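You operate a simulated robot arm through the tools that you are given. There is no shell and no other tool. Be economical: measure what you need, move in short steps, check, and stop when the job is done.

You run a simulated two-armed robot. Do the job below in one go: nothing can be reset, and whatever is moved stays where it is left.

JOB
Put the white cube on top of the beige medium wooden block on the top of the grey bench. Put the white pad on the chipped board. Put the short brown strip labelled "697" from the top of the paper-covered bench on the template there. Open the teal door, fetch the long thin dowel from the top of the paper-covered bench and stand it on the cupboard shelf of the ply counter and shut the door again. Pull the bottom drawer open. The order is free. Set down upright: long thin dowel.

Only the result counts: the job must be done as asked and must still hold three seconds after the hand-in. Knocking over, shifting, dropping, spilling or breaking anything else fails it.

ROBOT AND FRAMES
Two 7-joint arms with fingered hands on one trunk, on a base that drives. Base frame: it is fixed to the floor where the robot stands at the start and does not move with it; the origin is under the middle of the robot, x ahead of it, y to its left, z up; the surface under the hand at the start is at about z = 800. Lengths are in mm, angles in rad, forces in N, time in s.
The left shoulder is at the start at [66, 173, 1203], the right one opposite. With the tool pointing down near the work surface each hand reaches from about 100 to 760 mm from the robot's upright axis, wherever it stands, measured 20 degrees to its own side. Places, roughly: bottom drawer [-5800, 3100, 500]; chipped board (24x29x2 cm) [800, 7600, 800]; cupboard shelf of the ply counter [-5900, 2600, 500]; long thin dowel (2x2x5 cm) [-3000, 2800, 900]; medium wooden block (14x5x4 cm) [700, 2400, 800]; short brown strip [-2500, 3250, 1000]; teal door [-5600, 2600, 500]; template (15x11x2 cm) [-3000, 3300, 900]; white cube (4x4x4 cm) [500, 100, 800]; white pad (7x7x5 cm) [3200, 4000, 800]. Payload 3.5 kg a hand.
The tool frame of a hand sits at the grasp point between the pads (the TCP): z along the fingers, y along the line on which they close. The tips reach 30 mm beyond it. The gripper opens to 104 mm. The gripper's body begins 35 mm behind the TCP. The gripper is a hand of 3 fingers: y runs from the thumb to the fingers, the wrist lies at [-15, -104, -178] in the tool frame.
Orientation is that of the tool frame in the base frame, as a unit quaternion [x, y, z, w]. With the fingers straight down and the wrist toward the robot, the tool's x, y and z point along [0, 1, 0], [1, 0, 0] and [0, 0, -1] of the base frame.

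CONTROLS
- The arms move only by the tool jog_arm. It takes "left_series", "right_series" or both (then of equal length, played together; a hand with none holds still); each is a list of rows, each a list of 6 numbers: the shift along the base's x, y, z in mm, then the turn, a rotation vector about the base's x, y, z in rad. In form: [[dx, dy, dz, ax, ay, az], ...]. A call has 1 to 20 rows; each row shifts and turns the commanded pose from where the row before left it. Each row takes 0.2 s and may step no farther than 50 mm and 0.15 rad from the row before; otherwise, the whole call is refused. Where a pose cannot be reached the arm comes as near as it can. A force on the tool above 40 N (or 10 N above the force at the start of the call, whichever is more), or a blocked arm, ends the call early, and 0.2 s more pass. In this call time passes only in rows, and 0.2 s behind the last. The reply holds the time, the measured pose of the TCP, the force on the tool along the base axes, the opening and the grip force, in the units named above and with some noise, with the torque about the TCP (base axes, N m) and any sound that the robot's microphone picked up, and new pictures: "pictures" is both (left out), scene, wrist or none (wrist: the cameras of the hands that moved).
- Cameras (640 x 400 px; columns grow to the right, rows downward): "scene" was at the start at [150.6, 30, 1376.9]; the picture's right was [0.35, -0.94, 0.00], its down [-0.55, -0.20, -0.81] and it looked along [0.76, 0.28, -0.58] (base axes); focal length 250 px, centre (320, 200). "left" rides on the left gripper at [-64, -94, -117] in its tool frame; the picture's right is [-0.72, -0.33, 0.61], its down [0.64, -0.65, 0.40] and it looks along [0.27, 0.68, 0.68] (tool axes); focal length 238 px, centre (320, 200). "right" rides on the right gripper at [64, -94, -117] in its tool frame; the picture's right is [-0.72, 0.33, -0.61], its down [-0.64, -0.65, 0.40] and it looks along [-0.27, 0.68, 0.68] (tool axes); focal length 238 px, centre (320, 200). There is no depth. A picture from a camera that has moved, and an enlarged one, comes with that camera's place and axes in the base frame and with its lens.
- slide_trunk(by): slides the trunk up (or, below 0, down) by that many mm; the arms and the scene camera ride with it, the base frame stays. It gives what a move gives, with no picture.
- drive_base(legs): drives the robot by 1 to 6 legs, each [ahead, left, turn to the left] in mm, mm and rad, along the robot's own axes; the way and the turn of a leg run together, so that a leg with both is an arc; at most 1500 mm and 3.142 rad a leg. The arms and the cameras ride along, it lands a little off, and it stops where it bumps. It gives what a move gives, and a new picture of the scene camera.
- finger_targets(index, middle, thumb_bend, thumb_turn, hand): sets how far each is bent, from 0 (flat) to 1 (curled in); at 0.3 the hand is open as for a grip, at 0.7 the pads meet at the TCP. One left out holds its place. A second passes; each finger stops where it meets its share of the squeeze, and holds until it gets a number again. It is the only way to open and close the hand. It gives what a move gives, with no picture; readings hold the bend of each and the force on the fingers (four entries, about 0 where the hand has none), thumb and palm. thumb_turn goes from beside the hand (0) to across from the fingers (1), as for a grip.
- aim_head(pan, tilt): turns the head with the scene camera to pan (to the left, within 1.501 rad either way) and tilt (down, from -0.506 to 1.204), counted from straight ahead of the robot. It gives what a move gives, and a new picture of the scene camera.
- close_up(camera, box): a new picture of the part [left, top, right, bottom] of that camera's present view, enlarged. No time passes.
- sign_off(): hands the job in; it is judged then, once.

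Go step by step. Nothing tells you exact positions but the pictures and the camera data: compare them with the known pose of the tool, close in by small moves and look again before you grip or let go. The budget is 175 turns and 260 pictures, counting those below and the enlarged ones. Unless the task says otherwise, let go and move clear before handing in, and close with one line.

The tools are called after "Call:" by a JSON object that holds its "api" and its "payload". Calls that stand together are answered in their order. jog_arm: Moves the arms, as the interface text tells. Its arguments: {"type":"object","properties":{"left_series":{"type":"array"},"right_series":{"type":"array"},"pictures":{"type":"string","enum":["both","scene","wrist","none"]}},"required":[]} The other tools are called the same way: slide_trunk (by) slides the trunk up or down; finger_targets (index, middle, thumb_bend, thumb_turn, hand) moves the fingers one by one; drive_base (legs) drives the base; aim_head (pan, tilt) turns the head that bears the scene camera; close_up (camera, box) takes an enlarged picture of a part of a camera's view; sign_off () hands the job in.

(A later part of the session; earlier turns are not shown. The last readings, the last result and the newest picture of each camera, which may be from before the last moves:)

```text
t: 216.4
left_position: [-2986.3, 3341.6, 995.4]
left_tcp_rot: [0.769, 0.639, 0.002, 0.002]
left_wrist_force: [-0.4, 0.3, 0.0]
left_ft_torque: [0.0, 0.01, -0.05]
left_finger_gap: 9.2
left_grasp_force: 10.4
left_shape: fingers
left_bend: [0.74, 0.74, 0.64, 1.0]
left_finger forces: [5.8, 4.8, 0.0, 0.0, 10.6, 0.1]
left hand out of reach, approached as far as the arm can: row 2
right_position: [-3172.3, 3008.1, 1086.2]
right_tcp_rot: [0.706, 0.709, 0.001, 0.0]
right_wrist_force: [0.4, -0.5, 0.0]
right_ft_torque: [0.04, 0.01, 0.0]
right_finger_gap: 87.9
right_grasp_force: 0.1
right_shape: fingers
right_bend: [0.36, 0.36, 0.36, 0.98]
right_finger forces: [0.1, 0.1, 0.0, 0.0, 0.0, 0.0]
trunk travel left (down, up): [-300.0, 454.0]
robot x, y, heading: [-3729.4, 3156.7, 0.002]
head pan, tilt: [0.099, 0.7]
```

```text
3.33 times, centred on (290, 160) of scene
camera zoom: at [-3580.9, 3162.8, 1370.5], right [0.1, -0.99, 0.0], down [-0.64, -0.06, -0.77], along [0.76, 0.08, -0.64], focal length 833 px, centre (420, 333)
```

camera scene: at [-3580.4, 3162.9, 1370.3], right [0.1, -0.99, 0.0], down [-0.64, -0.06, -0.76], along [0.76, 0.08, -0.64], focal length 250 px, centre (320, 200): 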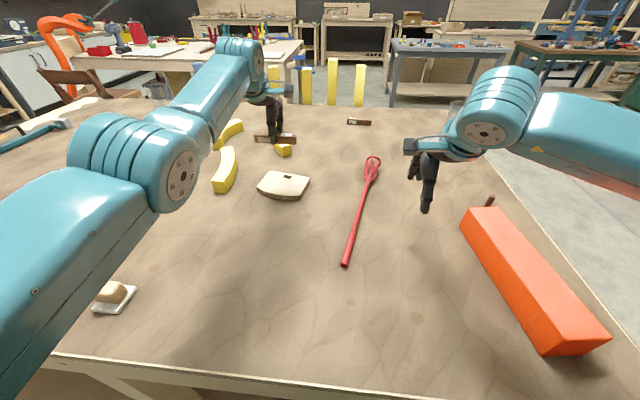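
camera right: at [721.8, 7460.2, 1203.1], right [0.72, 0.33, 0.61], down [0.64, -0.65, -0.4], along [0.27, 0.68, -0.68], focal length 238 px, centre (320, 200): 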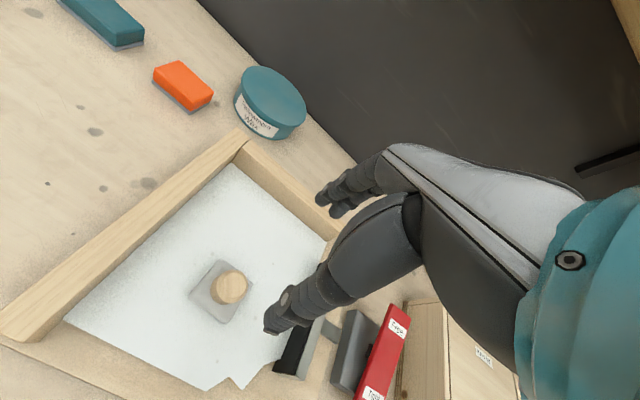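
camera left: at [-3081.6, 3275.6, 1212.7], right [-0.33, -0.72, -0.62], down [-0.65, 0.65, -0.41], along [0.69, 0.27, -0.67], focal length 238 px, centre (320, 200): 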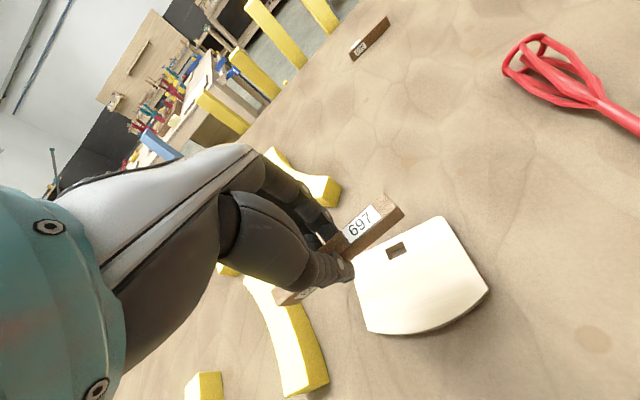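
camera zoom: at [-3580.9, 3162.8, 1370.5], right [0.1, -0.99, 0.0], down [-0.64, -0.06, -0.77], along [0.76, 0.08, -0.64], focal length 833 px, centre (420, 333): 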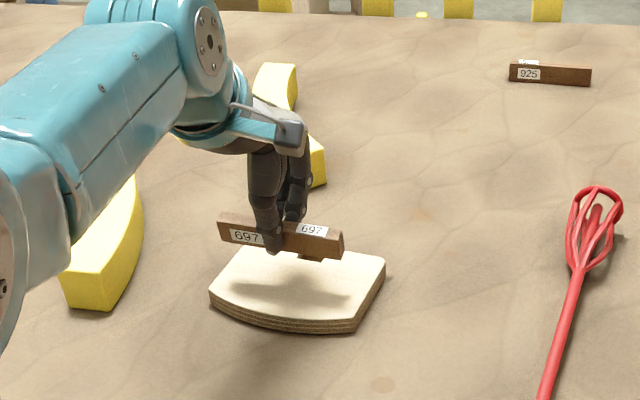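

Call:
{"api": "jog_arm", "payload": {"left_series": [[0, 0, -12, 0, 0, 0], [0, 0, -10, 0, 0, 0], [0, 0, 0, 0, 0, 0]], "pictures": "none"}}

Call:
{"api": "close_up", "payload": {"camera": "scene", "box": [240, 130, 330, 210]}}

Call:
{"api": "close_up", "payload": {"camera": "left", "box": [240, 160, 520, 370]}}

```text
t: 217.2
left_position: [-2986.8, 3342.2, 974.0]
left_tcp_rot: [0.769, 0.639, 0.002, 0.001]
left_wrist_force: [-1.4, -0.7, 0.7]
left_ft_torque: [0.01, -0.02, 0.0]
left_finger_gap: 9.3
left_grasp_force: 10.8
left_shape: fingers
left_bend: [0.74, 0.74, 0.64, 1.0]
left_finger forces: [5.9, 4.7, 0.0, 0.1, 10.6, 0.1]
right_position: [-3172.8, 3008.3, 1086.9]
right_tcp_rot: [0.706, 0.708, 0.001, 0.0]
right_wrist_force: [0.2, -0.1, 0.5]
right_ft_torque: [0.01, -0.01, -0.03]
right_finger_gap: 87.8
right_grasp_force: 0.0
right_shape: fingers
right_bend: [0.36, 0.36, 0.36, 0.98]
right_finger forces: [0.0, 0.0, 0.0, 0.1, 0.0, 0.0]
trunk travel left (down, up): [-300.0, 454.0]
robot x, y, heading: [-3734.5, 3155.2, -0.001]
head pan, tilt: [0.099, 0.7]
```

```text
5.00 times, centred on (285, 170) of scene
camera zoom: at [-3580.6, 3162.9, 1370.4], right [0.1, -0.99, 0.0], down [-0.64, -0.06, -0.77], along [0.76, 0.08, -0.64], focal length 1250 px, centre (495, 350)
```

zoom: 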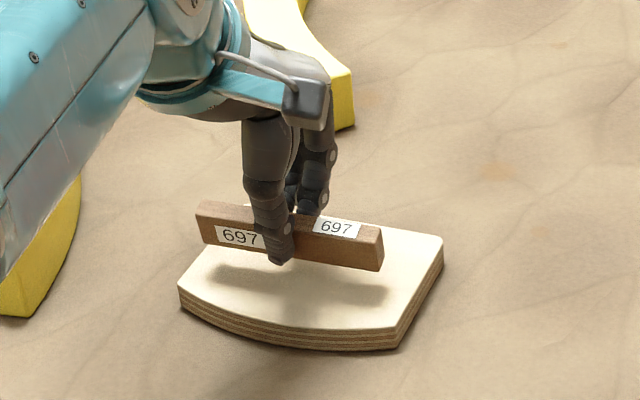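

```text
1.90 times, centred on (380, 265) of left
camera zoom: at [-3092.1, 3295.8, 1090.9], right [-0.45, -0.65, -0.62], down [-0.52, 0.75, -0.41], along [0.72, 0.14, -0.68], focal length 454 px, centre (206, 76)
```

zoom: 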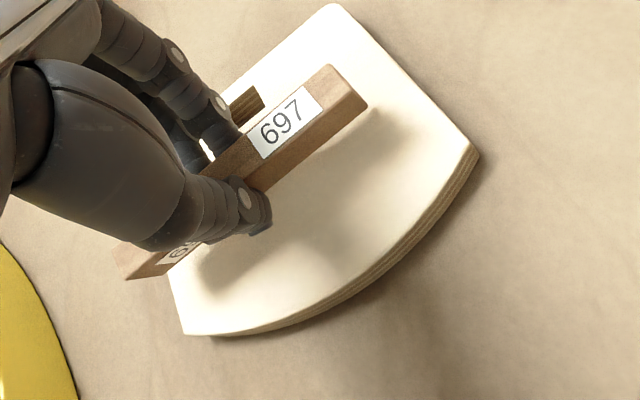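

Call:
{"api": "jog_arm", "payload": {"left_series": [[0, 0, -5, 0, 0, 0], [0, 0, 0, 0, 0, 0]], "pictures": "none"}}

Call:
{"api": "jog_arm", "payload": {"left_series": [[0, 0, -3, 0, 0, 0], [0, 0, 0, 0, 0, 0]], "pictures": "none"}}

Call:
{"api": "jog_arm", "payload": {"left_series": [[0, 0, -3, 0, 0, 0], [0, 0, 0, 0, 0, 0]], "pictures": "none"}}

Call:
{"api": "close_up", "payload": {"camera": "scene", "box": [240, 130, 330, 210]}}

```text
t: 217.8
left_position: [-2989.1, 3341.6, 969.5]
left_tcp_rot: [0.769, 0.639, 0.003, 0.001]
left_wrist_force: [0.2, -1.0, -0.2]
left_ft_torque: [0.02, -0.01, 0.01]
left_finger_gap: 9.3
left_grasp_force: 10.5
left_shape: fingers
left_bend: [0.74, 0.74, 0.64, 1.0]
left_finger forces: [5.8, 4.7, 0.0, 0.0, 10.5, 0.0]
right_position: [-3173.3, 3008.4, 1086.6]
right_tcp_rot: [0.706, 0.708, 0.0, 0.0]
right_wrist_force: [-0.8, -0.9, -0.3]
right_ft_torque: [-0.03, 0.03, 0.01]
right_finger_gap: 87.7
right_grasp_force: 0.0
right_shape: fingers
right_bend: [0.36, 0.36, 0.36, 0.98]
right_finger forces: [0.0, 0.0, 0.1, 0.1, 0.0, 0.0]
trunk travel left (down, up): [-300.0, 454.0]
robot x, y, heading: [-3736.1, 3155.9, -0.002]
head pan, tilt: [0.099, 0.7]
```

```text
t: 218.4
left_position: [-2988.9, 3342.3, 966.7]
left_tcp_rot: [0.77, 0.638, 0.003, 0.002]
left_wrist_force: [-0.3, -0.2, 0.2]
left_ft_torque: [-0.04, 0.0, -0.02]
left_finger_gap: 9.5
left_grasp_force: 11.1
left_shape: fingers
left_bend: [0.74, 0.74, 0.64, 1.0]
left_finger forces: [5.7, 4.7, 0.0, 0.0, 10.6, 0.1]
right_position: [-3172.9, 3008.2, 1087.8]
right_tcp_rot: [0.706, 0.708, 0.0, 0.0]
right_wrist_force: [-0.1, -1.0, 0.1]
right_ft_torque: [0.04, -0.01, 0.0]
right_finger_gap: 87.6
right_grasp_force: 0.1
right_shape: fingers
right_bend: [0.36, 0.36, 0.36, 0.98]
right_finger forces: [0.1, 0.1, 0.1, 0.0, 0.1, 0.0]
trunk travel left (down, up): [-300.0, 454.0]
robot x, y, heading: [-3736.5, 3156.5, 0.002]
head pan, tilt: [0.099, 0.7]
```

```text
t: 219.0
left_position: [-2987.5, 3342.8, 964.7]
left_tcp_rot: [0.77, 0.639, 0.003, 0.002]
left_wrist_force: [-0.1, 0.0, 0.1]
left_ft_torque: [0.01, 0.0, -0.01]
left_finger_gap: 9.2
left_grasp_force: 10.3
left_shape: fingers
left_bend: [0.74, 0.74, 0.64, 1.0]
left_finger forces: [5.8, 4.7, 0.0, 0.0, 10.7, 0.0]
right_position: [-3171.8, 3008.4, 1086.1]
right_tcp_rot: [0.707, 0.708, 0.0, 0.0]
right_wrist_force: [-0.8, -0.7, 0.5]
right_ft_torque: [0.01, 0.01, -0.03]
right_finger_gap: 87.6
right_grasp_force: 0.0
right_shape: fingers
right_bend: [0.36, 0.36, 0.36, 0.98]
right_finger forces: [0.1, 0.1, 0.0, 0.0, 0.1, 0.0]
trunk travel left (down, up): [-300.0, 454.0]
robot x, y, heading: [-3730.2, 3155.1, -0.001]
head pan, tilt: [0.099, 0.7]
```

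```text
5.00 times, centred on (285, 170) of scene
camera zoom: at [-3580.6, 3162.9, 1370.4], right [0.1, -0.99, 0.0], down [-0.64, -0.06, -0.77], along [0.76, 0.08, -0.64], focal length 1250 px, centre (495, 350)
```

zoom: 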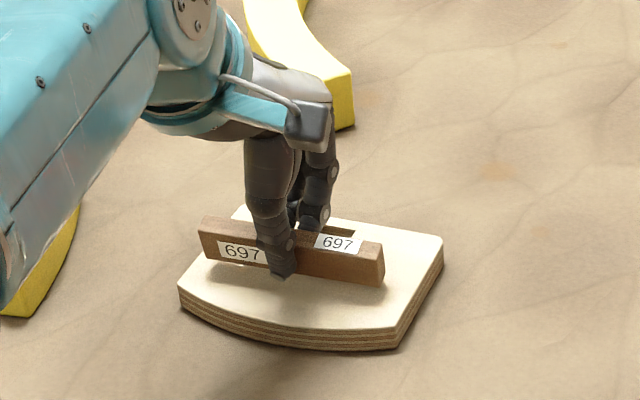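

Call:
{"api": "jog_arm", "payload": {"left_series": [[0, 0, -2, 0, 0, 0], [0, 0, 0, 0, 0, 0]], "pictures": "none"}}

Call:
{"api": "jog_arm", "payload": {"left_series": [[0, 0, -2, 0, 0, 0], [0, 0, 0, 0, 0, 0]], "pictures": "none"}}

Call:
{"api": "jog_arm", "payload": {"left_series": [[0, 0, -2, 0, 0, 0], [0, 0, 0, 0, 0, 0]], "pictures": "none"}}

Call:
{"api": "close_up", "payload": {"camera": "scene", "box": [240, 130, 330, 210]}}

```text
t: 219.6
left_position: [-2988.4, 3342.2, 961.1]
left_tcp_rot: [0.769, 0.639, 0.002, 0.002]
left_wrist_force: [0.5, 0.1, 0.1]
left_ft_torque: [0.01, -0.03, 0.02]
left_finger_gap: 9.4
left_grasp_force: 10.3
left_shape: fingers
left_bend: [0.74, 0.74, 0.64, 1.0]
left_finger forces: [5.7, 4.7, 0.0, 0.0, 10.6, 0.1]
right_position: [-3172.8, 3008.7, 1088.1]
right_tcp_rot: [0.706, 0.708, 0.0, 0.0]
right_wrist_force: [0.5, 0.3, 0.0]
right_ft_torque: [0.01, 0.01, -0.01]
right_finger_gap: 87.9
right_grasp_force: 0.2
right_shape: fingers
right_bend: [0.36, 0.36, 0.36, 0.98]
right_finger forces: [0.0, 0.0, 0.1, 0.0, 0.1, 0.0]
trunk travel left (down, up): [-300.0, 454.0]
robot x, y, heading: [-3734.7, 3153.6, 0.002]
head pan, tilt: [0.099, 0.7]
```

```text
t: 220.2
left_position: [-2987.9, 3341.5, 959.1]
left_tcp_rot: [0.77, 0.638, 0.003, 0.002]
left_wrist_force: [0.0, 0.1, 0.1]
left_ft_torque: [0.0, 0.0, 0.0]
left_finger_gap: 9.3
left_grasp_force: 10.1
left_shape: fingers
left_bend: [0.74, 0.74, 0.64, 1.0]
left_finger forces: [5.8, 4.8, 0.0, 0.1, 10.7, 0.0]
right_position: [-3172.6, 3008.4, 1087.8]
right_tcp_rot: [0.707, 0.707, -0.001, 0.0]
right_wrist_force: [-0.7, 0.0, 0.3]
right_ft_torque: [0.02, 0.0, 0.0]
right_finger_gap: 87.5
right_grasp_force: 0.1
right_shape: fingers
right_bend: [0.36, 0.36, 0.36, 0.98]
right_finger forces: [0.0, 0.1, 0.1, 0.0, 0.0, 0.0]
trunk travel left (down, up): [-300.0, 454.0]
robot x, y, heading: [-3733.5, 3155.1, 0.004]
head pan, tilt: [0.099, 0.7]
```

```text
t: 220.8
left_position: [-2988.8, 3341.6, 958.1]
left_tcp_rot: [0.77, 0.639, 0.003, 0.002]
left_wrist_force: [0.3, 0.1, 0.1]
left_ft_torque: [-0.04, -0.03, 0.01]
left_finger_gap: 9.0
left_grasp_force: 10.1
left_shape: fingers
left_bend: [0.74, 0.74, 0.64, 1.0]
left_finger forces: [5.8, 4.6, 0.1, 0.0, 10.6, 0.1]
right_position: [-3173.1, 3008.0, 1087.7]
right_tcp_rot: [0.707, 0.707, 0.001, 0.0]
right_wrist_force: [0.0, 0.2, -0.2]
right_ft_torque: [0.0, 0.0, -0.02]
right_finger_gap: 87.8
right_grasp_force: 0.1
right_shape: fingers
right_bend: [0.36, 0.36, 0.36, 0.98]
right_finger forces: [0.0, 0.0, 0.0, 0.0, 0.1, 0.0]
trunk travel left (down, up): [-300.0, 454.0]
robot x, y, heading: [-3736.1, 3156.6, 0.003]
head pan, tilt: [0.099, 0.7]
```

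```text
5.00 times, centred on (285, 170) of scene
camera zoom: at [-3580.5, 3162.9, 1370.4], right [0.1, -0.99, 0.0], down [-0.64, -0.06, -0.76], along [0.76, 0.08, -0.64], focal length 1250 px, centre (495, 350)
```

zoom: 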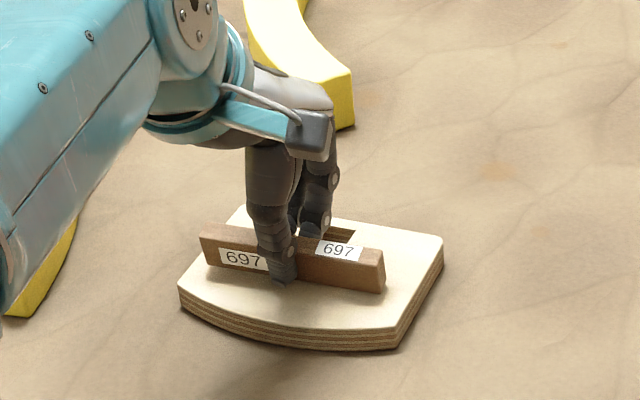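

Call:
{"api": "jog_arm", "payload": {"left_series": [[0, 0, -2, 0, 0, 0], [0, 0, 0, 0, 0, 0]], "pictures": "none"}}

Call:
{"api": "jog_arm", "payload": {"left_series": [[0, 0, -2, 0, 0, 0], [0, 0, 0, 0, 0, 0]], "pictures": "none"}}

Call:
{"api": "close_up", "payload": {"camera": "scene", "box": [240, 130, 330, 210]}}

```text
t: 221.4
left_position: [-2989.7, 3341.8, 956.7]
left_tcp_rot: [0.769, 0.639, 0.002, 0.003]
left_wrist_force: [2.0, -0.3, 5.8]
left_ft_torque: [-0.01, -0.04, 0.01]
left_finger_gap: 9.4
left_grasp_force: 11.9
left_shape: fingers
left_bend: [0.74, 0.74, 0.64, 1.0]
left_finger forces: [7.3, 6.5, 0.1, 0.0, 10.5, 0.0]
right_position: [-3173.6, 3008.8, 1086.9]
right_tcp_rot: [0.706, 0.708, 0.001, 0.0]
right_wrist_force: [0.8, 0.3, 0.7]
right_ft_torque: [-0.02, 0.01, -0.02]
right_finger_gap: 87.7
right_grasp_force: 0.1
right_shape: fingers
right_bend: [0.36, 0.36, 0.36, 0.98]
right_finger forces: [0.0, 0.0, 0.1, 0.1, 0.0, 0.0]
trunk travel left (down, up): [-300.0, 454.0]
robot x, y, heading: [-3733.0, 3156.4, 0.004]
head pan, tilt: [0.099, 0.7]
```

```text
t: 222.0
left_position: [-2989.6, 3341.1, 955.4]
left_tcp_rot: [0.77, 0.639, 0.004, 0.003]
left_wrist_force: [3.7, -0.5, 11.7]
left_ft_torque: [-0.01, 0.0, 0.05]
left_finger_gap: 8.8
left_grasp_force: 14.0
left_shape: fingers
left_bend: [0.74, 0.74, 0.64, 1.0]
left_finger forces: [8.6, 8.0, 0.0, 0.1, 10.5, 0.0]
right_position: [-3173.5, 3008.5, 1087.5]
right_tcp_rot: [0.707, 0.708, 0.001, 0.0]
right_wrist_force: [0.0, 0.7, 0.4]
right_ft_torque: [0.0, 0.0, -0.01]
right_finger_gap: 87.7
right_grasp_force: 0.0
right_shape: fingers
right_bend: [0.36, 0.36, 0.36, 0.98]
right_finger forces: [0.0, 0.0, 0.0, 0.0, 0.0, 0.0]
trunk travel left (down, up): [-300.0, 454.0]
robot x, y, heading: [-3735.2, 3153.7, 0.007]
head pan, tilt: [0.099, 0.7]
```

```text
5.00 times, centred on (285, 170) of scene
camera zoom: at [-3581.4, 3162.6, 1370.6], right [0.1, -0.99, 0.0], down [-0.64, -0.06, -0.77], along [0.76, 0.08, -0.64], focal length 1250 px, centre (495, 350)
```

zoom: 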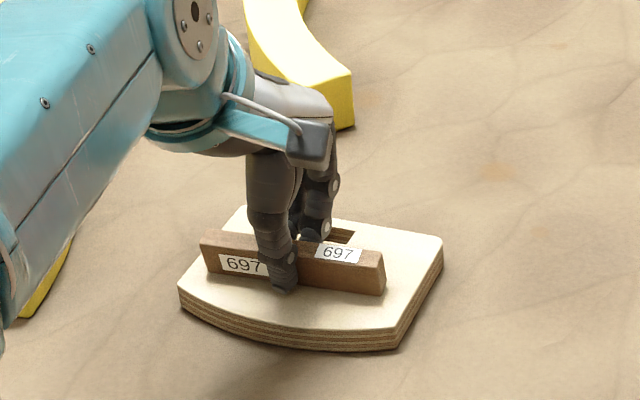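

Call:
{"api": "jog_arm", "payload": {"left_series": [[0, 0, 2, 0, 0, 0], [0, 0, 0, 0, 0, 0]], "pictures": "none"}}

Call:
{"api": "finger_targets", "payload": {"hand": "left", "index": 0.66, "middle": 0.66, "thumb_bend": 0.58}}

Call:
{"api": "finger_targets", "payload": {"hand": "left", "index": 0.45, "middle": 0.45, "thumb_bend": 0.45}}

Call:
{"api": "jog_arm", "payload": {"left_series": [[0, 0, 15, 0, 0, 0], [0, 0, 40, 0, 0, 0], [0, 0, 45, 0, 0, 0], [0, 0, 30, 0, 0, 0], [0, 0, 0, 0, 0, 0]], "pictures": "both"}}

```text
t: 222.6
left_position: [-2989.8, 3342.1, 954.4]
left_tcp_rot: [0.769, 0.639, 0.002, 0.001]
left_wrist_force: [1.6, -0.7, 8.3]
left_ft_torque: [-0.01, 0.06, 0.0]
left_finger_gap: 8.5
left_grasp_force: 11.8
left_shape: fingers
left_bend: [0.74, 0.74, 0.64, 1.0]
left_finger forces: [7.7, 5.4, 0.1, 0.0, 10.6, 0.1]
right_position: [-3174.2, 3007.9, 1086.9]
right_tcp_rot: [0.706, 0.708, 0.0, 0.0]
right_wrist_force: [0.2, 1.0, 0.0]
right_ft_torque: [-0.01, 0.01, 0.0]
right_finger_gap: 87.9
right_grasp_force: 0.1
right_shape: fingers
right_bend: [0.36, 0.36, 0.36, 0.98]
right_finger forces: [0.0, 0.0, 0.1, 0.0, 0.1, 0.0]
trunk travel left (down, up): [-300.0, 454.0]
robot x, y, heading: [-3730.2, 3155.9, 0.007]
head pan, tilt: [0.099, 0.7]
```

```text
t: 223.6
left_position: [-2989.6, 3341.0, 954.5]
left_tcp_rot: [0.769, 0.639, 0.002, 0.0]
left_wrist_force: [-0.2, 0.1, 0.1]
left_ft_torque: [-0.03, 0.01, 0.0]
left_finger_gap: 22.0
left_grasp_force: 0.1
left_shape: fingers
left_bend: [0.66, 0.66, 0.57, 1.0]
left_finger forces: [0.0, 0.0, 0.1, 0.0, 0.1, 0.0]
right_position: [-3173.4, 3009.6, 1086.8]
right_tcp_rot: [0.706, 0.708, 0.0, 0.0]
right_wrist_force: [0.0, -0.7, 0.4]
right_ft_torque: [0.0, -0.04, 0.02]
right_finger_gap: 87.7
right_grasp_force: 0.1
right_shape: fingers
right_bend: [0.36, 0.36, 0.36, 0.98]
right_finger forces: [0.0, 0.0, 0.0, 0.1, 0.0, 0.1]
trunk travel left (down, up): [-300.0, 454.0]
robot x, y, heading: [-3729.8, 3156.1, 0.002]
head pan, tilt: [0.099, 0.7]
```

```text
t: 224.6
left_position: [-2989.4, 3341.9, 955.0]
left_tcp_rot: [0.769, 0.639, 0.002, 0.0]
left_wrist_force: [-0.7, -0.6, 0.1]
left_ft_torque: [-0.01, -0.03, 0.01]
left_finger_gap: 64.6
left_grasp_force: 0.2
left_shape: fingers
left_bend: [0.45, 0.45, 0.45, 0.99]
left_finger forces: [0.0, 0.0, 0.0, 0.0, 0.1, 0.0]
right_position: [-3172.8, 3008.0, 1087.6]
right_tcp_rot: [0.707, 0.708, 0.0, 0.0]
right_wrist_force: [-0.6, -0.4, -0.1]
right_ft_torque: [-0.03, -0.01, 0.06]
right_finger_gap: 87.8
right_grasp_force: 0.0
right_shape: fingers
right_bend: [0.36, 0.36, 0.36, 0.98]
right_finger forces: [0.0, 0.1, 0.0, 0.0, 0.0, 0.1]
trunk travel left (down, up): [-300.0, 454.0]
robot x, y, heading: [-3731.6, 3154.0, 0.004]
head pan, tilt: [0.099, 0.7]
```

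```text
t: 225.8
left_position: [-2987.4, 3341.3, 1084.6]
left_tcp_rot: [0.769, 0.639, 0.002, 0.001]
left_wrist_force: [0.5, 0.0, 0.5]
left_ft_torque: [0.02, -0.01, 0.01]
left_finger_gap: 64.5
left_grasp_force: 0.1
left_shape: fingers
left_bend: [0.45, 0.45, 0.45, 0.99]
left_finger forces: [0.0, 0.0, 0.0, 0.0, 0.0, 0.1]
right_position: [-3173.6, 3008.5, 1086.7]
right_tcp_rot: [0.706, 0.708, 0.0, 0.0]
right_wrist_force: [0.4, 0.2, 0.4]
right_ft_torque: [0.01, -0.01, -0.01]
right_finger_gap: 87.9
right_grasp_force: 0.0
right_shape: fingers
right_bend: [0.36, 0.36, 0.36, 0.98]
right_finger forces: [0.0, 0.1, 0.0, 0.1, 0.0, 0.1]
trunk travel left (down, up): [-300.0, 454.0]
robot x, y, heading: [-3732.9, 3157.2, 0.0]
head pan, tilt: [0.099, 0.7]
camera scene: at [-3580.6, 3162.9, 1370.4], right [0.1, -0.99, 0.0], down [-0.64, -0.06, -0.77], along [0.76, 0.08, -0.64], focal length 250 px, centre (320, 200)
camera left: at [-3092.8, 3295.3, 1201.7], right [-0.45, -0.65, -0.62], down [-0.52, 0.75, -0.41], along [0.72, 0.14, -0.68], focal length 238 px, centre (320, 200)
```

scene: 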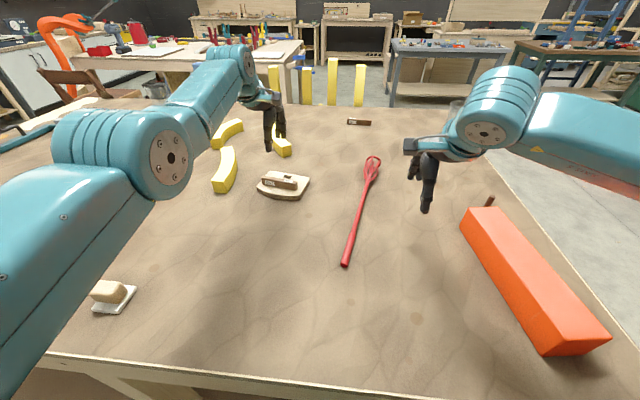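
left: 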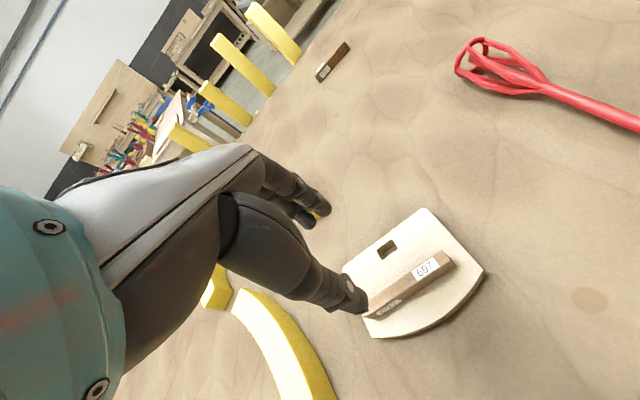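

The strip is on the template. Next I'll back off, tuck the left hand and turn to look at the ply counter before fetching the dowel.

Call:
{"api": "drive_base", "payload": {"legs": [[-600, -100, 0]]}}

Call:
{"api": "jog_arm", "payload": {"left_series": [[-45, 10, 10, 0, 0, 0.1], [-45, 15, 10, 0, 0, 0.08], [-45, 20, 10, 0, 0, 0], [-45, 20, 10, 0, 0, 0], [-30, 20, 10, 0, 0, 0], [0, 0, 0, 0, 0, 0]], "pictures": "none"}}

Call:
{"api": "drive_base", "payload": {"legs": [[0, 0, 3.14]]}}

Call:
{"api": "aim_head", "payload": {"pan": 0.15, "tilt": 0.5}}

```text
t: 229.3
left_position: [-3591.0, 3239.9, 1083.7]
left_tcp_rot: [0.771, 0.637, 0.002, 0.001]
left_wrist_force: [0.5, -0.1, 0.6]
left_ft_torque: [0.0, -0.01, -0.02]
left_finger_gap: 64.3
left_grasp_force: 0.1
left_shape: fingers
left_bend: [0.45, 0.45, 0.45, 0.99]
left_finger forces: [0.0, 0.0, 0.0, 0.0, 0.1, 0.1]
right_position: [-3778.4, 2907.9, 1088.4]
right_tcp_rot: [0.707, 0.707, 0.0, 0.0]
right_wrist_force: [0.2, 0.3, -0.7]
right_ft_torque: [-0.01, -0.01, 0.01]
right_finger_gap: 87.7
right_grasp_force: 0.0
right_shape: fingers
right_bend: [0.36, 0.36, 0.36, 0.98]
right_finger forces: [0.0, 0.0, 0.1, 0.0, 0.1, 0.0]
trunk travel left (down, up): [-300.0, 454.0]
robot x, y, heading: [-4335.4, 3054.7, -0.0]
head pan, tilt: [0.099, 0.7]
camera scene: at [-4185.0, 3062.9, 1370.4], right [0.1, -1.0, 0.0], down [-0.64, -0.06, -0.77], along [0.76, 0.08, -0.64], focal length 250 px, centre (320, 200)
```

scene: 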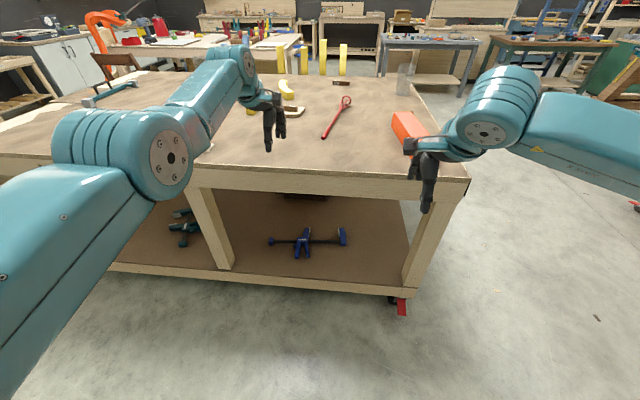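

```text
refused: row 3 steps farther than a row can; nothing moved
```

```text
t: 237.0
left_position: [-5087.4, 2882.5, 1084.7]
left_tcp_rot: [-0.631, 0.776, 0.001, -0.002]
left_wrist_force: [-0.6, -1.0, 0.0]
left_ft_torque: [0.0, 0.0, 0.0]
left_finger_gap: 64.2
left_grasp_force: 0.1
left_shape: fingers
left_bend: [0.45, 0.45, 0.45, 0.99]
left_finger forces: [0.0, 0.0, 0.1, 0.1, 0.0, 0.0]
right_position: [-4895.5, 3212.8, 1087.1]
right_tcp_rot: [-0.701, 0.714, 0.0, 0.0]
right_wrist_force: [-0.6, 0.1, 0.5]
right_ft_torque: [-0.01, -0.01, 0.02]
right_finger_gap: 87.8
right_grasp_force: 0.2
right_shape: fingers
right_bend: [0.36, 0.36, 0.36, 0.98]
right_finger forces: [0.0, 0.0, 0.0, 0.0, 0.0, 0.0]
trunk travel left (down, up): [-300.0, 454.0]
robot x, y, heading: [-4338.1, 3058.2, 3.119]
head pan, tilt: [0.099, 0.7]
camera scene: at [-4492.0, 3049.0, 1370.4], right [-0.08, 1.0, 0.0], down [0.64, 0.05, -0.76], along [-0.76, -0.06, -0.64], focal length 250 px, centre (320, 200)
```

scene: 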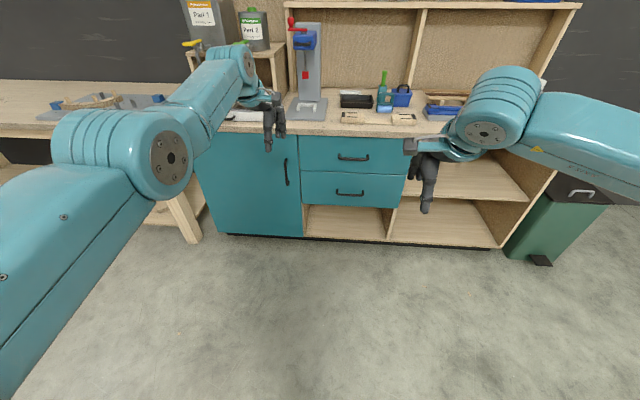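

```text
t: 237.7
left_position: [-5086.4, 2882.1, 1084.3]
left_tcp_rot: [-0.631, 0.776, 0.001, -0.001]
left_wrist_force: [0.2, -1.3, 1.2]
left_ft_torque: [0.04, 0.01, 0.04]
left_finger_gap: 64.3
left_grasp_force: 0.0
left_shape: fingers
left_bend: [0.45, 0.45, 0.45, 0.99]
left_finger forces: [0.0, 0.0, 0.1, 0.0, 0.1, 0.1]
right_position: [-4895.3, 3212.4, 1087.6]
right_tcp_rot: [-0.701, 0.713, 0.001, 0.0]
right_wrist_force: [0.6, 0.4, 1.0]
right_ft_torque: [0.0, -0.01, 0.04]
right_finger_gap: 87.9
right_grasp_force: 0.1
right_shape: fingers
right_bend: [0.36, 0.36, 0.36, 0.98]
right_finger forces: [0.0, 0.1, 0.0, 0.1, 0.0, 0.1]
trunk travel left (down, up): [-300.0, 454.0]
robot x, y, heading: [-4337.2, 3056.9, 3.122]
head pan, tilt: [0.15, 0.499]
camera scene: at [-4497.5, 3044.0, 1388.1], right [-0.13, 0.99, 0.0], down [0.48, 0.06, -0.88], along [-0.87, -0.11, -0.48], focal length 250 px, centre (320, 200)
```

scene: 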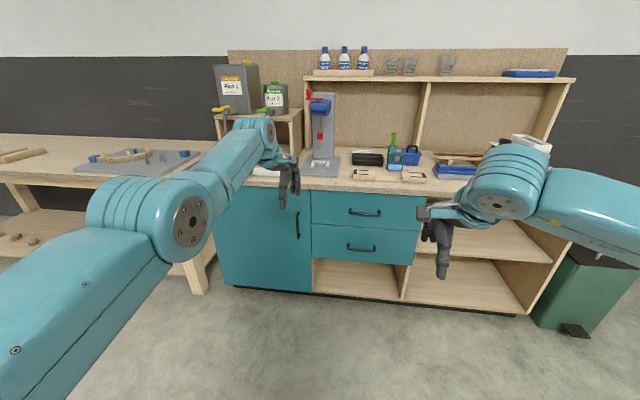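

The strip is placed. The door's vertical handle is at about [-5610, 2776, 600] and the bottom drawer handle at about [-5610, 3139, 486]. I'll tuck the right hand and turn the left hand to point forward and down with a sideways grip for the door handle.

Call:
{"api": "jog_arm", "payload": {"left_series": [[42, -18, 0, 0, 0, -0.14], [42, -18, 0, 0, 0, -0.14], [42, -18, 0, 0, 0, -0.14], [42, -18, 0, 0, 0, -0.14], [42, -18, 0, 0, 0, -0.14], [42, -18, 0, 0, 0, -0.14], [42, -18, 0, 0, 0, -0.14], [0, 0, 0, 0, 0, -0.13], [0, 0, 0, 0, 0, -0.13], [0, 0, 0, 0, 0, -0.126], [0, 0, 0, 0, 0, 0]], "right_series": [[36, 25, 10, 0, 0, 0], [36, 25, 10, 0, 0, 0], [36, 25, 10, 0, 0, 0], [36, 25, 10, 0, 0, 0], [36, 25, 10, 0, 0, 0], [36, 25, 10, 0, 0, 0], [0, 0, 0, 0, 0, 0], [0, 0, 0, 0, 0, 0], [0, 0, 0, 0, 0, 0], [0, 0, 0, 0, 0, 0], [0, 0, 0, 0, 0, 0]], "pictures": "scene"}}

```text
t: 240.1
left_position: [-4931.1, 2719.0, 1102.3]
left_tcp_rot: [0.003, 1.0, 0.002, 0.001]
left_wrist_force: [-0.3, 0.5, -0.1]
left_ft_torque: [0.0, -0.01, 0.01]
left_finger_gap: 64.7
left_grasp_force: 0.0
left_shape: fingers
left_bend: [0.45, 0.45, 0.45, 0.99]
left_finger forces: [0.0, 0.0, 0.0, 0.1, 0.1, 0.1]
left hand out of reach, approached as far as the arm can: row 1, 2, 3, 4, 5, 6, 7, 8, 9, 10
right_position: [-4685.3, 3363.9, 1151.2]
right_tcp_rot: [-0.701, 0.713, 0.0, 0.0]
right_wrist_force: [-0.2, 0.5, 0.2]
right_ft_torque: [-0.01, -0.01, -0.05]
right_finger_gap: 87.6
right_grasp_force: 0.1
right_shape: fingers
right_bend: [0.36, 0.36, 0.36, 0.98]
right_finger forces: [0.0, 0.0, 0.0, 0.0, 0.0, 0.0]
right hand out of reach, approached as far as the arm can: row 6
trunk travel left (down, up): [-300.0, 454.0]
robot x, y, heading: [-4335.4, 3055.6, 3.127]
head pan, tilt: [0.15, 0.499]
camera scene: at [-4497.4, 3043.8, 1388.1], right [-0.13, 0.99, 0.0], down [0.47, 0.06, -0.88], along [-0.87, -0.11, -0.48], focal length 250 px, centre (320, 200)
```

scene: 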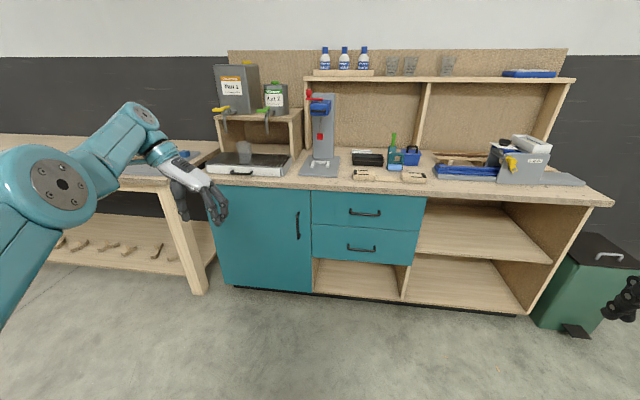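

Call:
{"api": "jog_arm", "payload": {"left_series": [[15, 0, -20, 0, 0.13, 0], [15, 0, -20, 0, 0.13, 0], [15, 0, -20, 0, 0.13, 0], [15, 0, -20, 0, 0.13, 0], [0, 0, -20, 0, 0.13, 0], [0, 0, -20, 0, 0.13, 0], [0, 0, 0, 0, 0.12, 0], [0, 0, 0, 0, 0, 0]], "pictures": "scene"}}

Call:
{"api": "close_up", "payload": {"camera": "scene", "box": [200, 170, 440, 310]}}

```text
t: 241.9
left_position: [-5037.3, 2641.0, 985.3]
left_tcp_rot: [0.001, 0.9, 0.002, -0.436]
left_wrist_force: [0.4, -0.3, 0.5]
left_ft_torque: [0.0, 0.01, -0.03]
left_finger_gap: 64.5
left_grasp_force: 0.0
left_shape: fingers
left_bend: [0.45, 0.45, 0.45, 0.99]
left_finger forces: [0.0, 0.0, 0.1, 0.1, 0.0, 0.0]
left hand out of reach, approached as far as the arm can: row 1, 2, 3, 4, 5, 6, 7
right_position: [-4685.6, 3365.2, 1150.4]
right_tcp_rot: [-0.701, 0.713, 0.0, 0.0]
right_wrist_force: [0.4, 0.1, -0.5]
right_ft_torque: [0.02, 0.02, 0.01]
right_finger_gap: 87.6
right_grasp_force: 0.1
right_shape: fingers
right_bend: [0.36, 0.36, 0.36, 0.98]
right_finger forces: [0.0, 0.1, 0.0, 0.0, 0.1, 0.1]
trunk travel left (down, up): [-300.0, 454.0]
robot x, y, heading: [-4336.0, 3053.8, 3.123]
head pan, tilt: [0.15, 0.499]
camera scene: at [-4497.5, 3044.0, 1388.1], right [-0.13, 0.99, 0.0], down [0.47, 0.06, -0.88], along [-0.87, -0.12, -0.48], focal length 250 px, centre (320, 200)
```

scene: 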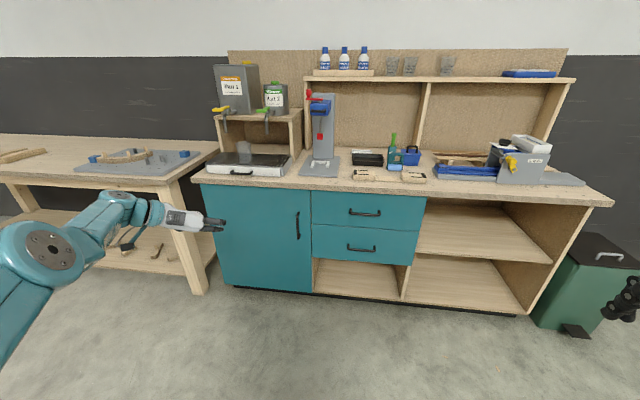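

```text
2.67 times, centred on (320, 240) of scene
camera zoom: at [-4497.5, 3044.0, 1388.1], right [-0.13, 0.99, 0.0], down [0.47, 0.06, -0.88], along [-0.87, -0.12, -0.48], focal length 667 px, centre (320, 93)
```

zoom: 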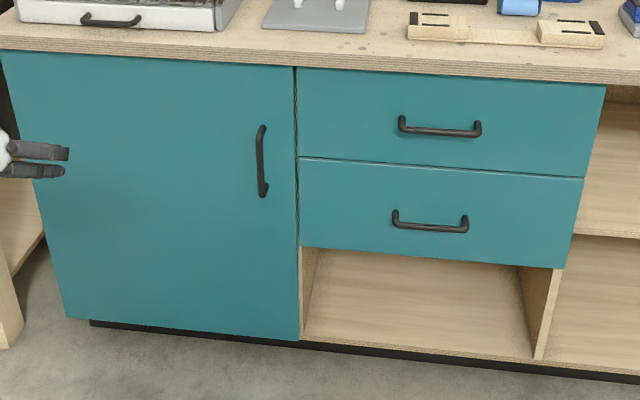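

Call:
{"api": "slide_trunk", "payload": {"by": -250}}

Call:
{"api": "jog_arm", "payload": {"left_series": [[-20, 0, -30, 0, 0, 0], [-20, 0, -30, 0, 0, 0], [0, 0, 0, 0, 0, 0]], "pictures": "none"}}

```text
t: 244.5
left_position: [-5048.3, 2641.9, 561.8]
left_tcp_rot: [0.002, 0.953, 0.001, -0.303]
left_wrist_force: [-0.4, -0.9, 0.4]
left_ft_torque: [-0.02, 0.0, 0.0]
left_finger_gap: 64.6
left_grasp_force: 0.1
left_shape: fingers
left_bend: [0.45, 0.45, 0.45, 0.99]
left_finger forces: [0.0, 0.1, 0.0, 0.0, 0.0, 0.0]
right_position: [-4756.6, 3367.0, 818.3]
right_tcp_rot: [-0.694, 0.706, -0.102, 0.099]
right_wrist_force: [-0.1, -0.1, 0.0]
right_ft_torque: [0.01, 0.0, 0.01]
right_finger_gap: 87.4
right_grasp_force: 0.1
right_shape: fingers
right_bend: [0.36, 0.36, 0.36, 0.98]
right_finger forces: [0.0, 0.0, 0.0, 0.0, 0.0, 0.1]
trunk travel left (down, up): [-50.0, 704.0]
robot x, y, heading: [-4341.0, 3056.9, 3.12]
head pan, tilt: [0.15, 0.499]
```

```text
t: 245.3
left_position: [-5047.0, 2658.6, 535.2]
left_tcp_rot: [0.002, 0.953, 0.001, -0.303]
left_wrist_force: [-0.4, -0.5, 0.4]
left_ft_torque: [0.0, 0.0, -0.03]
left_finger_gap: 64.4
left_grasp_force: 0.1
left_shape: fingers
left_bend: [0.45, 0.45, 0.45, 0.99]
left_finger forces: [0.0, 0.0, 0.1, 0.0, 0.0, 0.1]
left hand out of reach, approached as far as the arm can: row 1, 2
right_position: [-4756.2, 3367.2, 817.9]
right_tcp_rot: [-0.694, 0.705, -0.103, 0.101]
right_wrist_force: [0.8, 0.0, -0.8]
right_ft_torque: [0.0, -0.02, 0.01]
right_finger_gap: 87.8
right_grasp_force: 0.0
right_shape: fingers
right_bend: [0.36, 0.36, 0.36, 0.98]
right_finger forces: [0.0, 0.1, 0.1, 0.0, 0.1, 0.0]
trunk travel left (down, up): [-50.0, 704.0]
robot x, y, heading: [-4341.0, 3058.4, 3.122]
head pan, tilt: [0.15, 0.499]
```

Call:
{"api": "aim_head", "payload": {"pan": 0.15, "tilt": 0.4}}

```text
t: 246.0
left_position: [-5046.2, 2659.3, 534.6]
left_tcp_rot: [0.003, 0.953, 0.001, -0.303]
left_wrist_force: [-0.4, -0.2, -0.2]
left_ft_torque: [-0.05, -0.01, 0.01]
left_finger_gap: 64.5
left_grasp_force: 0.1
left_shape: fingers
left_bend: [0.45, 0.45, 0.45, 0.99]
left_finger forces: [0.0, 0.1, 0.0, 0.0, 0.0, 0.0]
right_position: [-4756.1, 3367.2, 818.2]
right_tcp_rot: [-0.694, 0.706, -0.103, 0.1]
right_wrist_force: [-0.1, -0.1, 1.1]
right_ft_torque: [0.01, -0.01, -0.03]
right_finger_gap: 87.5
right_grasp_force: 0.0
right_shape: fingers
right_bend: [0.36, 0.36, 0.36, 0.98]
right_finger forces: [0.1, 0.0, 0.0, 0.1, 0.1, 0.0]
trunk travel left (down, up): [-50.0, 704.0]
robot x, y, heading: [-4340.5, 3058.6, 3.119]
head pan, tilt: [0.15, 0.4]
camera scene: at [-4627.6, 3046.2, 1136.1], right [-0.13, 0.99, 0.0], down [0.39, 0.05, -0.92], along [-0.91, -0.12, -0.39], focal length 250 px, centre (320, 200)
```

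scene: 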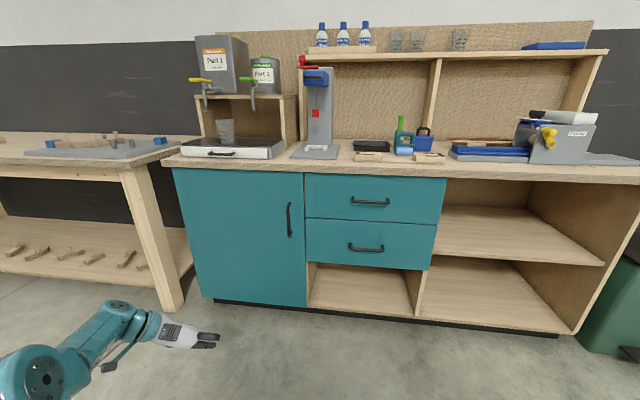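

Call:
{"api": "jog_arm", "payload": {"left_series": [[10, 0, 40, 0, 0, 0], [10, 0, 40, 0, 0, 0], [0, 0, 0, 0, 0, 0]], "pictures": "none"}}

```text
t: 246.8
left_position: [-5061.9, 2637.6, 597.6]
left_tcp_rot: [0.004, 0.954, 0.002, -0.301]
left_wrist_force: [0.6, 0.1, 0.5]
left_ft_torque: [-0.01, 0.02, 0.02]
left_finger_gap: 64.5
left_grasp_force: 0.0
left_shape: fingers
left_bend: [0.45, 0.45, 0.45, 0.99]
left_finger forces: [0.1, 0.0, 0.0, 0.0, 0.0, 0.0]
left hand out of reach, approached as far as the arm can: row 1, 2
right_position: [-4755.9, 3366.9, 818.5]
right_tcp_rot: [-0.694, 0.706, -0.103, 0.101]
right_wrist_force: [0.4, 0.9, 0.5]
right_ft_torque: [0.0, -0.01, 0.02]
right_finger_gap: 87.6
right_grasp_force: 0.1
right_shape: fingers
right_bend: [0.36, 0.36, 0.36, 0.98]
right_finger forces: [0.0, 0.0, 0.0, 0.1, 0.0, 0.0]
trunk travel left (down, up): [-50.0, 704.0]
robot x, y, heading: [-4339.7, 3051.2, 3.122]
head pan, tilt: [0.15, 0.4]
```

Call:
{"api": "finger_targets", "payload": {"hand": "left", "index": 0.36, "middle": 0.36, "thumb_bend": 0.36, "thumb_turn": 1.0}}

Call:
{"api": "drive_base", "payload": {"legs": [[440, -135, 0.02]]}}

Call:
{"api": "close_up", "payload": {"camera": "left", "box": [0, 0, 640, 400]}}

```text
t: 247.8
left_position: [-5063.5, 2636.7, 598.1]
left_tcp_rot: [0.003, 0.953, 0.002, -0.303]
left_wrist_force: [0.2, 0.5, -0.4]
left_ft_torque: [-0.01, -0.03, -0.01]
left_finger_gap: 87.7
left_grasp_force: 0.1
left_shape: fingers
left_bend: [0.36, 0.36, 0.36, 0.98]
left_finger forces: [0.0, 0.0, 0.0, 0.0, 0.0, 0.1]
right_position: [-4757.0, 3367.2, 818.5]
right_tcp_rot: [-0.693, 0.706, -0.103, 0.1]
right_wrist_force: [0.0, -0.5, -0.7]
right_ft_torque: [-0.03, 0.0, -0.01]
right_finger_gap: 88.0
right_grasp_force: 0.1
right_shape: fingers
right_bend: [0.36, 0.36, 0.36, 0.98]
right_finger forces: [0.1, 0.0, 0.1, 0.0, 0.1, 0.1]
trunk travel left (down, up): [-50.0, 704.0]
robot x, y, heading: [-4336.0, 3056.6, 3.122]
head pan, tilt: [0.15, 0.4]
```

```text
t: 250.6
left_position: [-5492.8, 2760.9, 597.3]
left_tcp_rot: [-0.008, 0.953, -0.001, -0.302]
left_wrist_force: [-0.6, 0.3, -0.3]
left_ft_torque: [0.05, 0.0, 0.01]
left_finger_gap: 87.5
left_grasp_force: 0.0
left_shape: fingers
left_bend: [0.36, 0.36, 0.36, 0.98]
left_finger forces: [0.0, 0.1, 0.1, 0.1, 0.1, 0.0]
right_position: [-5203.4, 3497.3, 818.0]
right_tcp_rot: [0.702, -0.698, 0.102, -0.102]
right_wrist_force: [-0.5, 1.1, 0.3]
right_ft_torque: [0.03, 0.02, 0.01]
right_finger_gap: 87.4
right_grasp_force: 0.0
right_shape: fingers
right_bend: [0.36, 0.36, 0.36, 0.98]
right_finger forces: [0.1, 0.0, 0.1, 0.0, 0.0, 0.1]
trunk travel left (down, up): [-50.0, 704.0]
robot x, y, heading: [-4777.9, 3192.0, -3.136]
head pan, tilt: [0.15, 0.4]
camera scene: at [-5067.5, 3178.9, 1136.1], right [-0.15, 0.99, 0.0], down [0.38, 0.06, -0.92], along [-0.91, -0.14, -0.39], focal length 250 px, centre (320, 200)
```

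scene: 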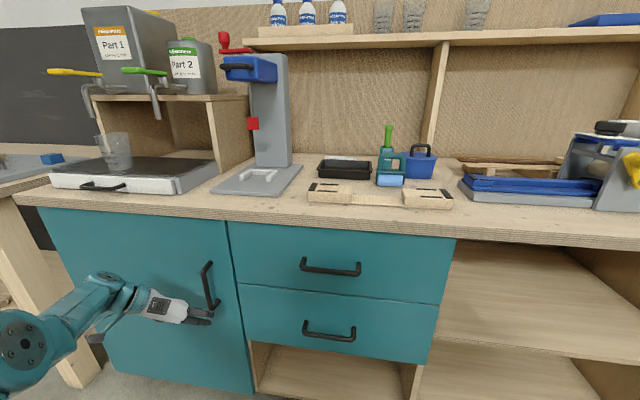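

```text
1.00 times, centred on (320, 200) of left (not enlarged: the box is as wide or as high as the picture)
camera zoom: at [-5371.5, 2666.3, 656.9], right [0.24, -0.32, -0.92], down [-0.75, -0.66, 0.04], along [-0.62, 0.67, -0.4], focal length 238 px, centre (320, 200)
```

zoom: 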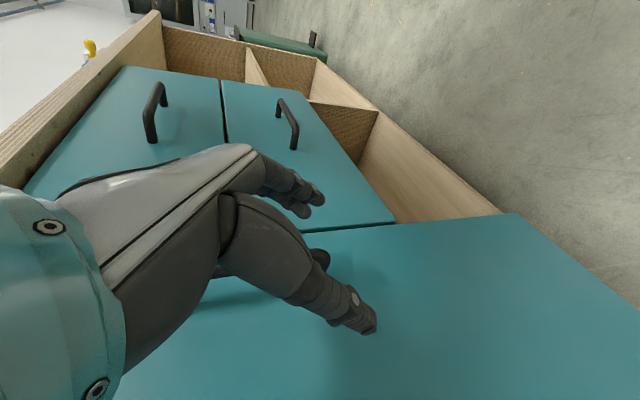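

Call:
{"api": "drive_base", "payload": {"legs": [[50, -18, 0]]}}

Call:
{"api": "close_up", "payload": {"camera": "left", "box": [200, 160, 440, 360]}}

Call:
{"api": "close_up", "payload": {"camera": "scene", "box": [100, 230, 280, 370]}}

```text
t: 251.5
left_position: [-5540.8, 2777.3, 597.2]
left_tcp_rot: [-0.008, 0.953, -0.001, -0.302]
left_wrist_force: [-0.3, 0.6, -0.6]
left_ft_torque: [0.03, -0.01, 0.01]
left_finger_gap: 87.4
left_grasp_force: 0.2
left_shape: fingers
left_bend: [0.36, 0.36, 0.36, 0.98]
left_finger forces: [0.0, 0.1, 0.1, 0.1, 0.0, 0.0]
right_position: [-5252.9, 3513.5, 816.6]
right_tcp_rot: [0.701, -0.699, 0.102, -0.101]
right_wrist_force: [0.2, 0.1, -0.3]
right_ft_torque: [-0.03, 0.03, 0.01]
right_finger_gap: 87.7
right_grasp_force: 0.0
right_shape: fingers
right_bend: [0.36, 0.36, 0.36, 0.98]
right_finger forces: [0.0, 0.0, 0.0, 0.0, 0.0, 0.0]
trunk travel left (down, up): [-50.0, 704.0]
robot x, y, heading: [-4826.0, 3209.2, -3.133]
head pan, tilt: [0.15, 0.4]
camera scene: at [-5116.9, 3196.6, 1136.0], right [-0.15, 0.99, 0.0], down [0.38, 0.06, -0.92], along [-0.91, -0.14, -0.39], focal length 250 px, centre (320, 200)
```

scene: 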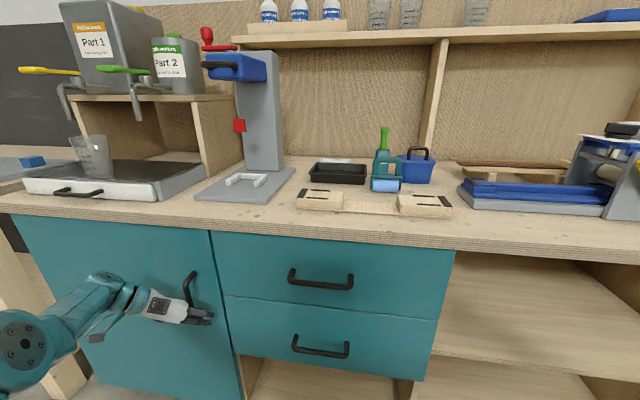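

```text
2.00 times, centred on (320, 260) of left
camera zoom: at [-5420.4, 2683.8, 656.8], right [0.24, -0.32, -0.92], down [-0.75, -0.66, 0.04], along [-0.62, 0.67, -0.4], focal length 477 px, centre (320, 80)
```

zoom: 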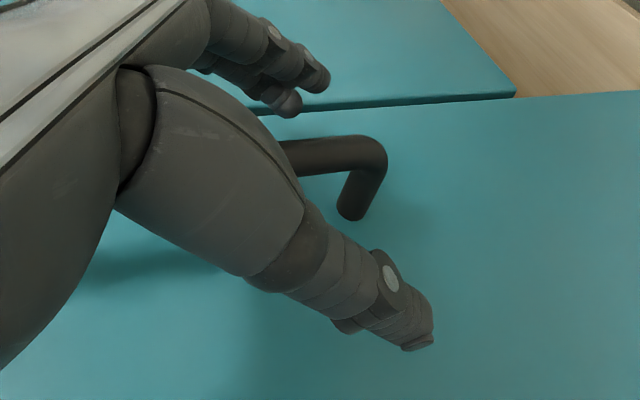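

```text
2.86 times, centred on (190, 300) of scene
camera zoom: at [-5116.9, 3196.6, 1136.0], right [-0.15, 0.99, 0.0], down [0.38, 0.06, -0.92], along [-0.91, -0.14, -0.39], focal length 714 px, centre (691, -86)
```

zoom: 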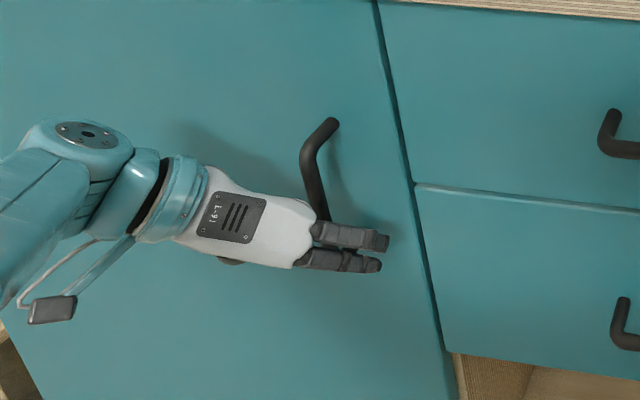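

Call:
{"api": "drive_base", "payload": {"legs": [[26, -20, 0]]}}

Call:
{"api": "close_up", "payload": {"camera": "left", "box": [200, 160, 440, 360]}}

Call:
{"api": "close_up", "payload": {"camera": "scene", "box": [100, 250, 280, 390]}}

```text
t: 252.3
left_position: [-5565.8, 2796.7, 597.2]
left_tcp_rot: [-0.007, 0.954, -0.002, -0.3]
left_wrist_force: [12.4, -1.9, -3.0]
left_ft_torque: [-0.21, -0.37, -0.57]
left_finger_gap: 88.0
left_grasp_force: 6.9
left_shape: fingers
left_bend: [0.36, 0.36, 0.36, 0.98]
left_finger forces: [0.1, 13.1, 0.0, 0.1, 0.0, 0.1]
right_position: [-5277.3, 3533.6, 817.6]
right_tcp_rot: [0.702, -0.698, 0.101, -0.1]
right_wrist_force: [-0.6, -0.6, 0.8]
right_ft_torque: [0.0, 0.01, 0.01]
right_finger_gap: 87.6
right_grasp_force: 0.1
right_shape: fingers
right_bend: [0.36, 0.36, 0.36, 0.98]
right_finger forces: [0.0, 0.1, 0.0, 0.0, 0.0, 0.0]
trunk travel left (down, up): [-50.0, 704.0]
robot x, y, heading: [-4849.6, 3233.3, -3.137]
head pan, tilt: [0.15, 0.4]
camera scene: at [-5142.0, 3215.8, 1136.2], right [-0.15, 0.99, 0.0], down [0.38, 0.06, -0.92], along [-0.91, -0.14, -0.39], focal length 250 px, centre (320, 200)
```

scene: 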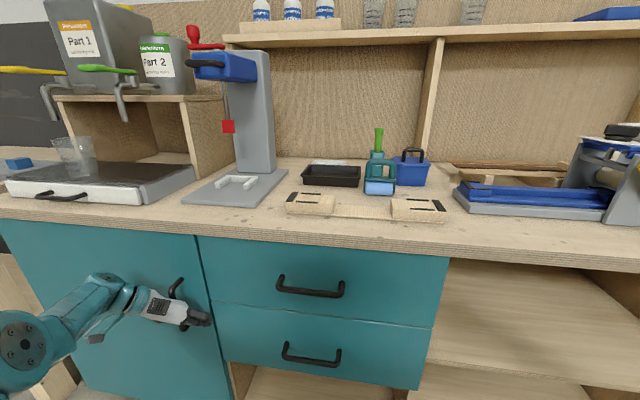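

```text
2.00 times, centred on (320, 260) of left
camera zoom: at [-5445.0, 2702.9, 656.2], right [0.24, -0.32, -0.92], down [-0.75, -0.66, 0.04], along [-0.62, 0.67, -0.4], focal length 477 px, centre (320, 80)
```

zoom: 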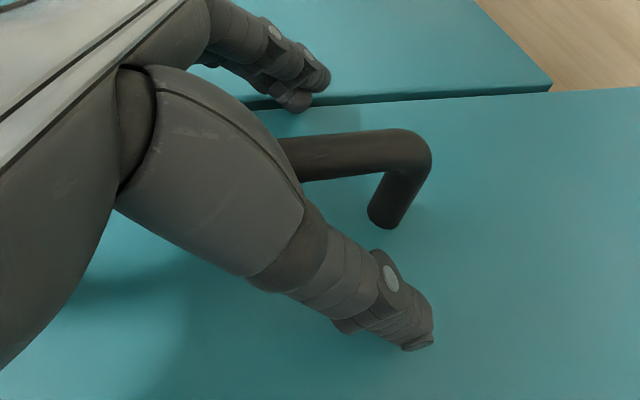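

```text
2.86 times, centred on (190, 320) of scene
camera zoom: at [-5142.0, 3215.8, 1136.2], right [-0.15, 0.99, 0.0], down [0.38, 0.06, -0.92], along [-0.91, -0.14, -0.39], focal length 714 px, centre (691, -143)
```

zoom: 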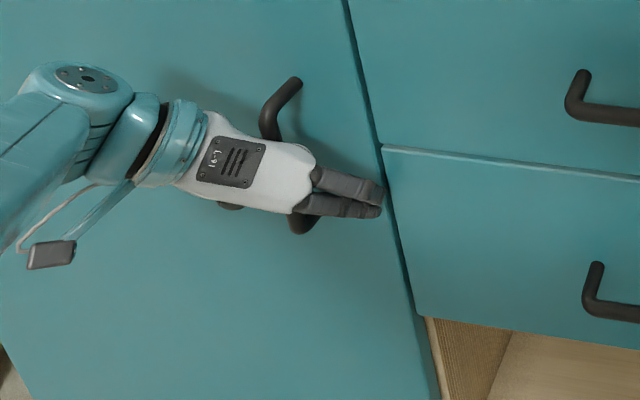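

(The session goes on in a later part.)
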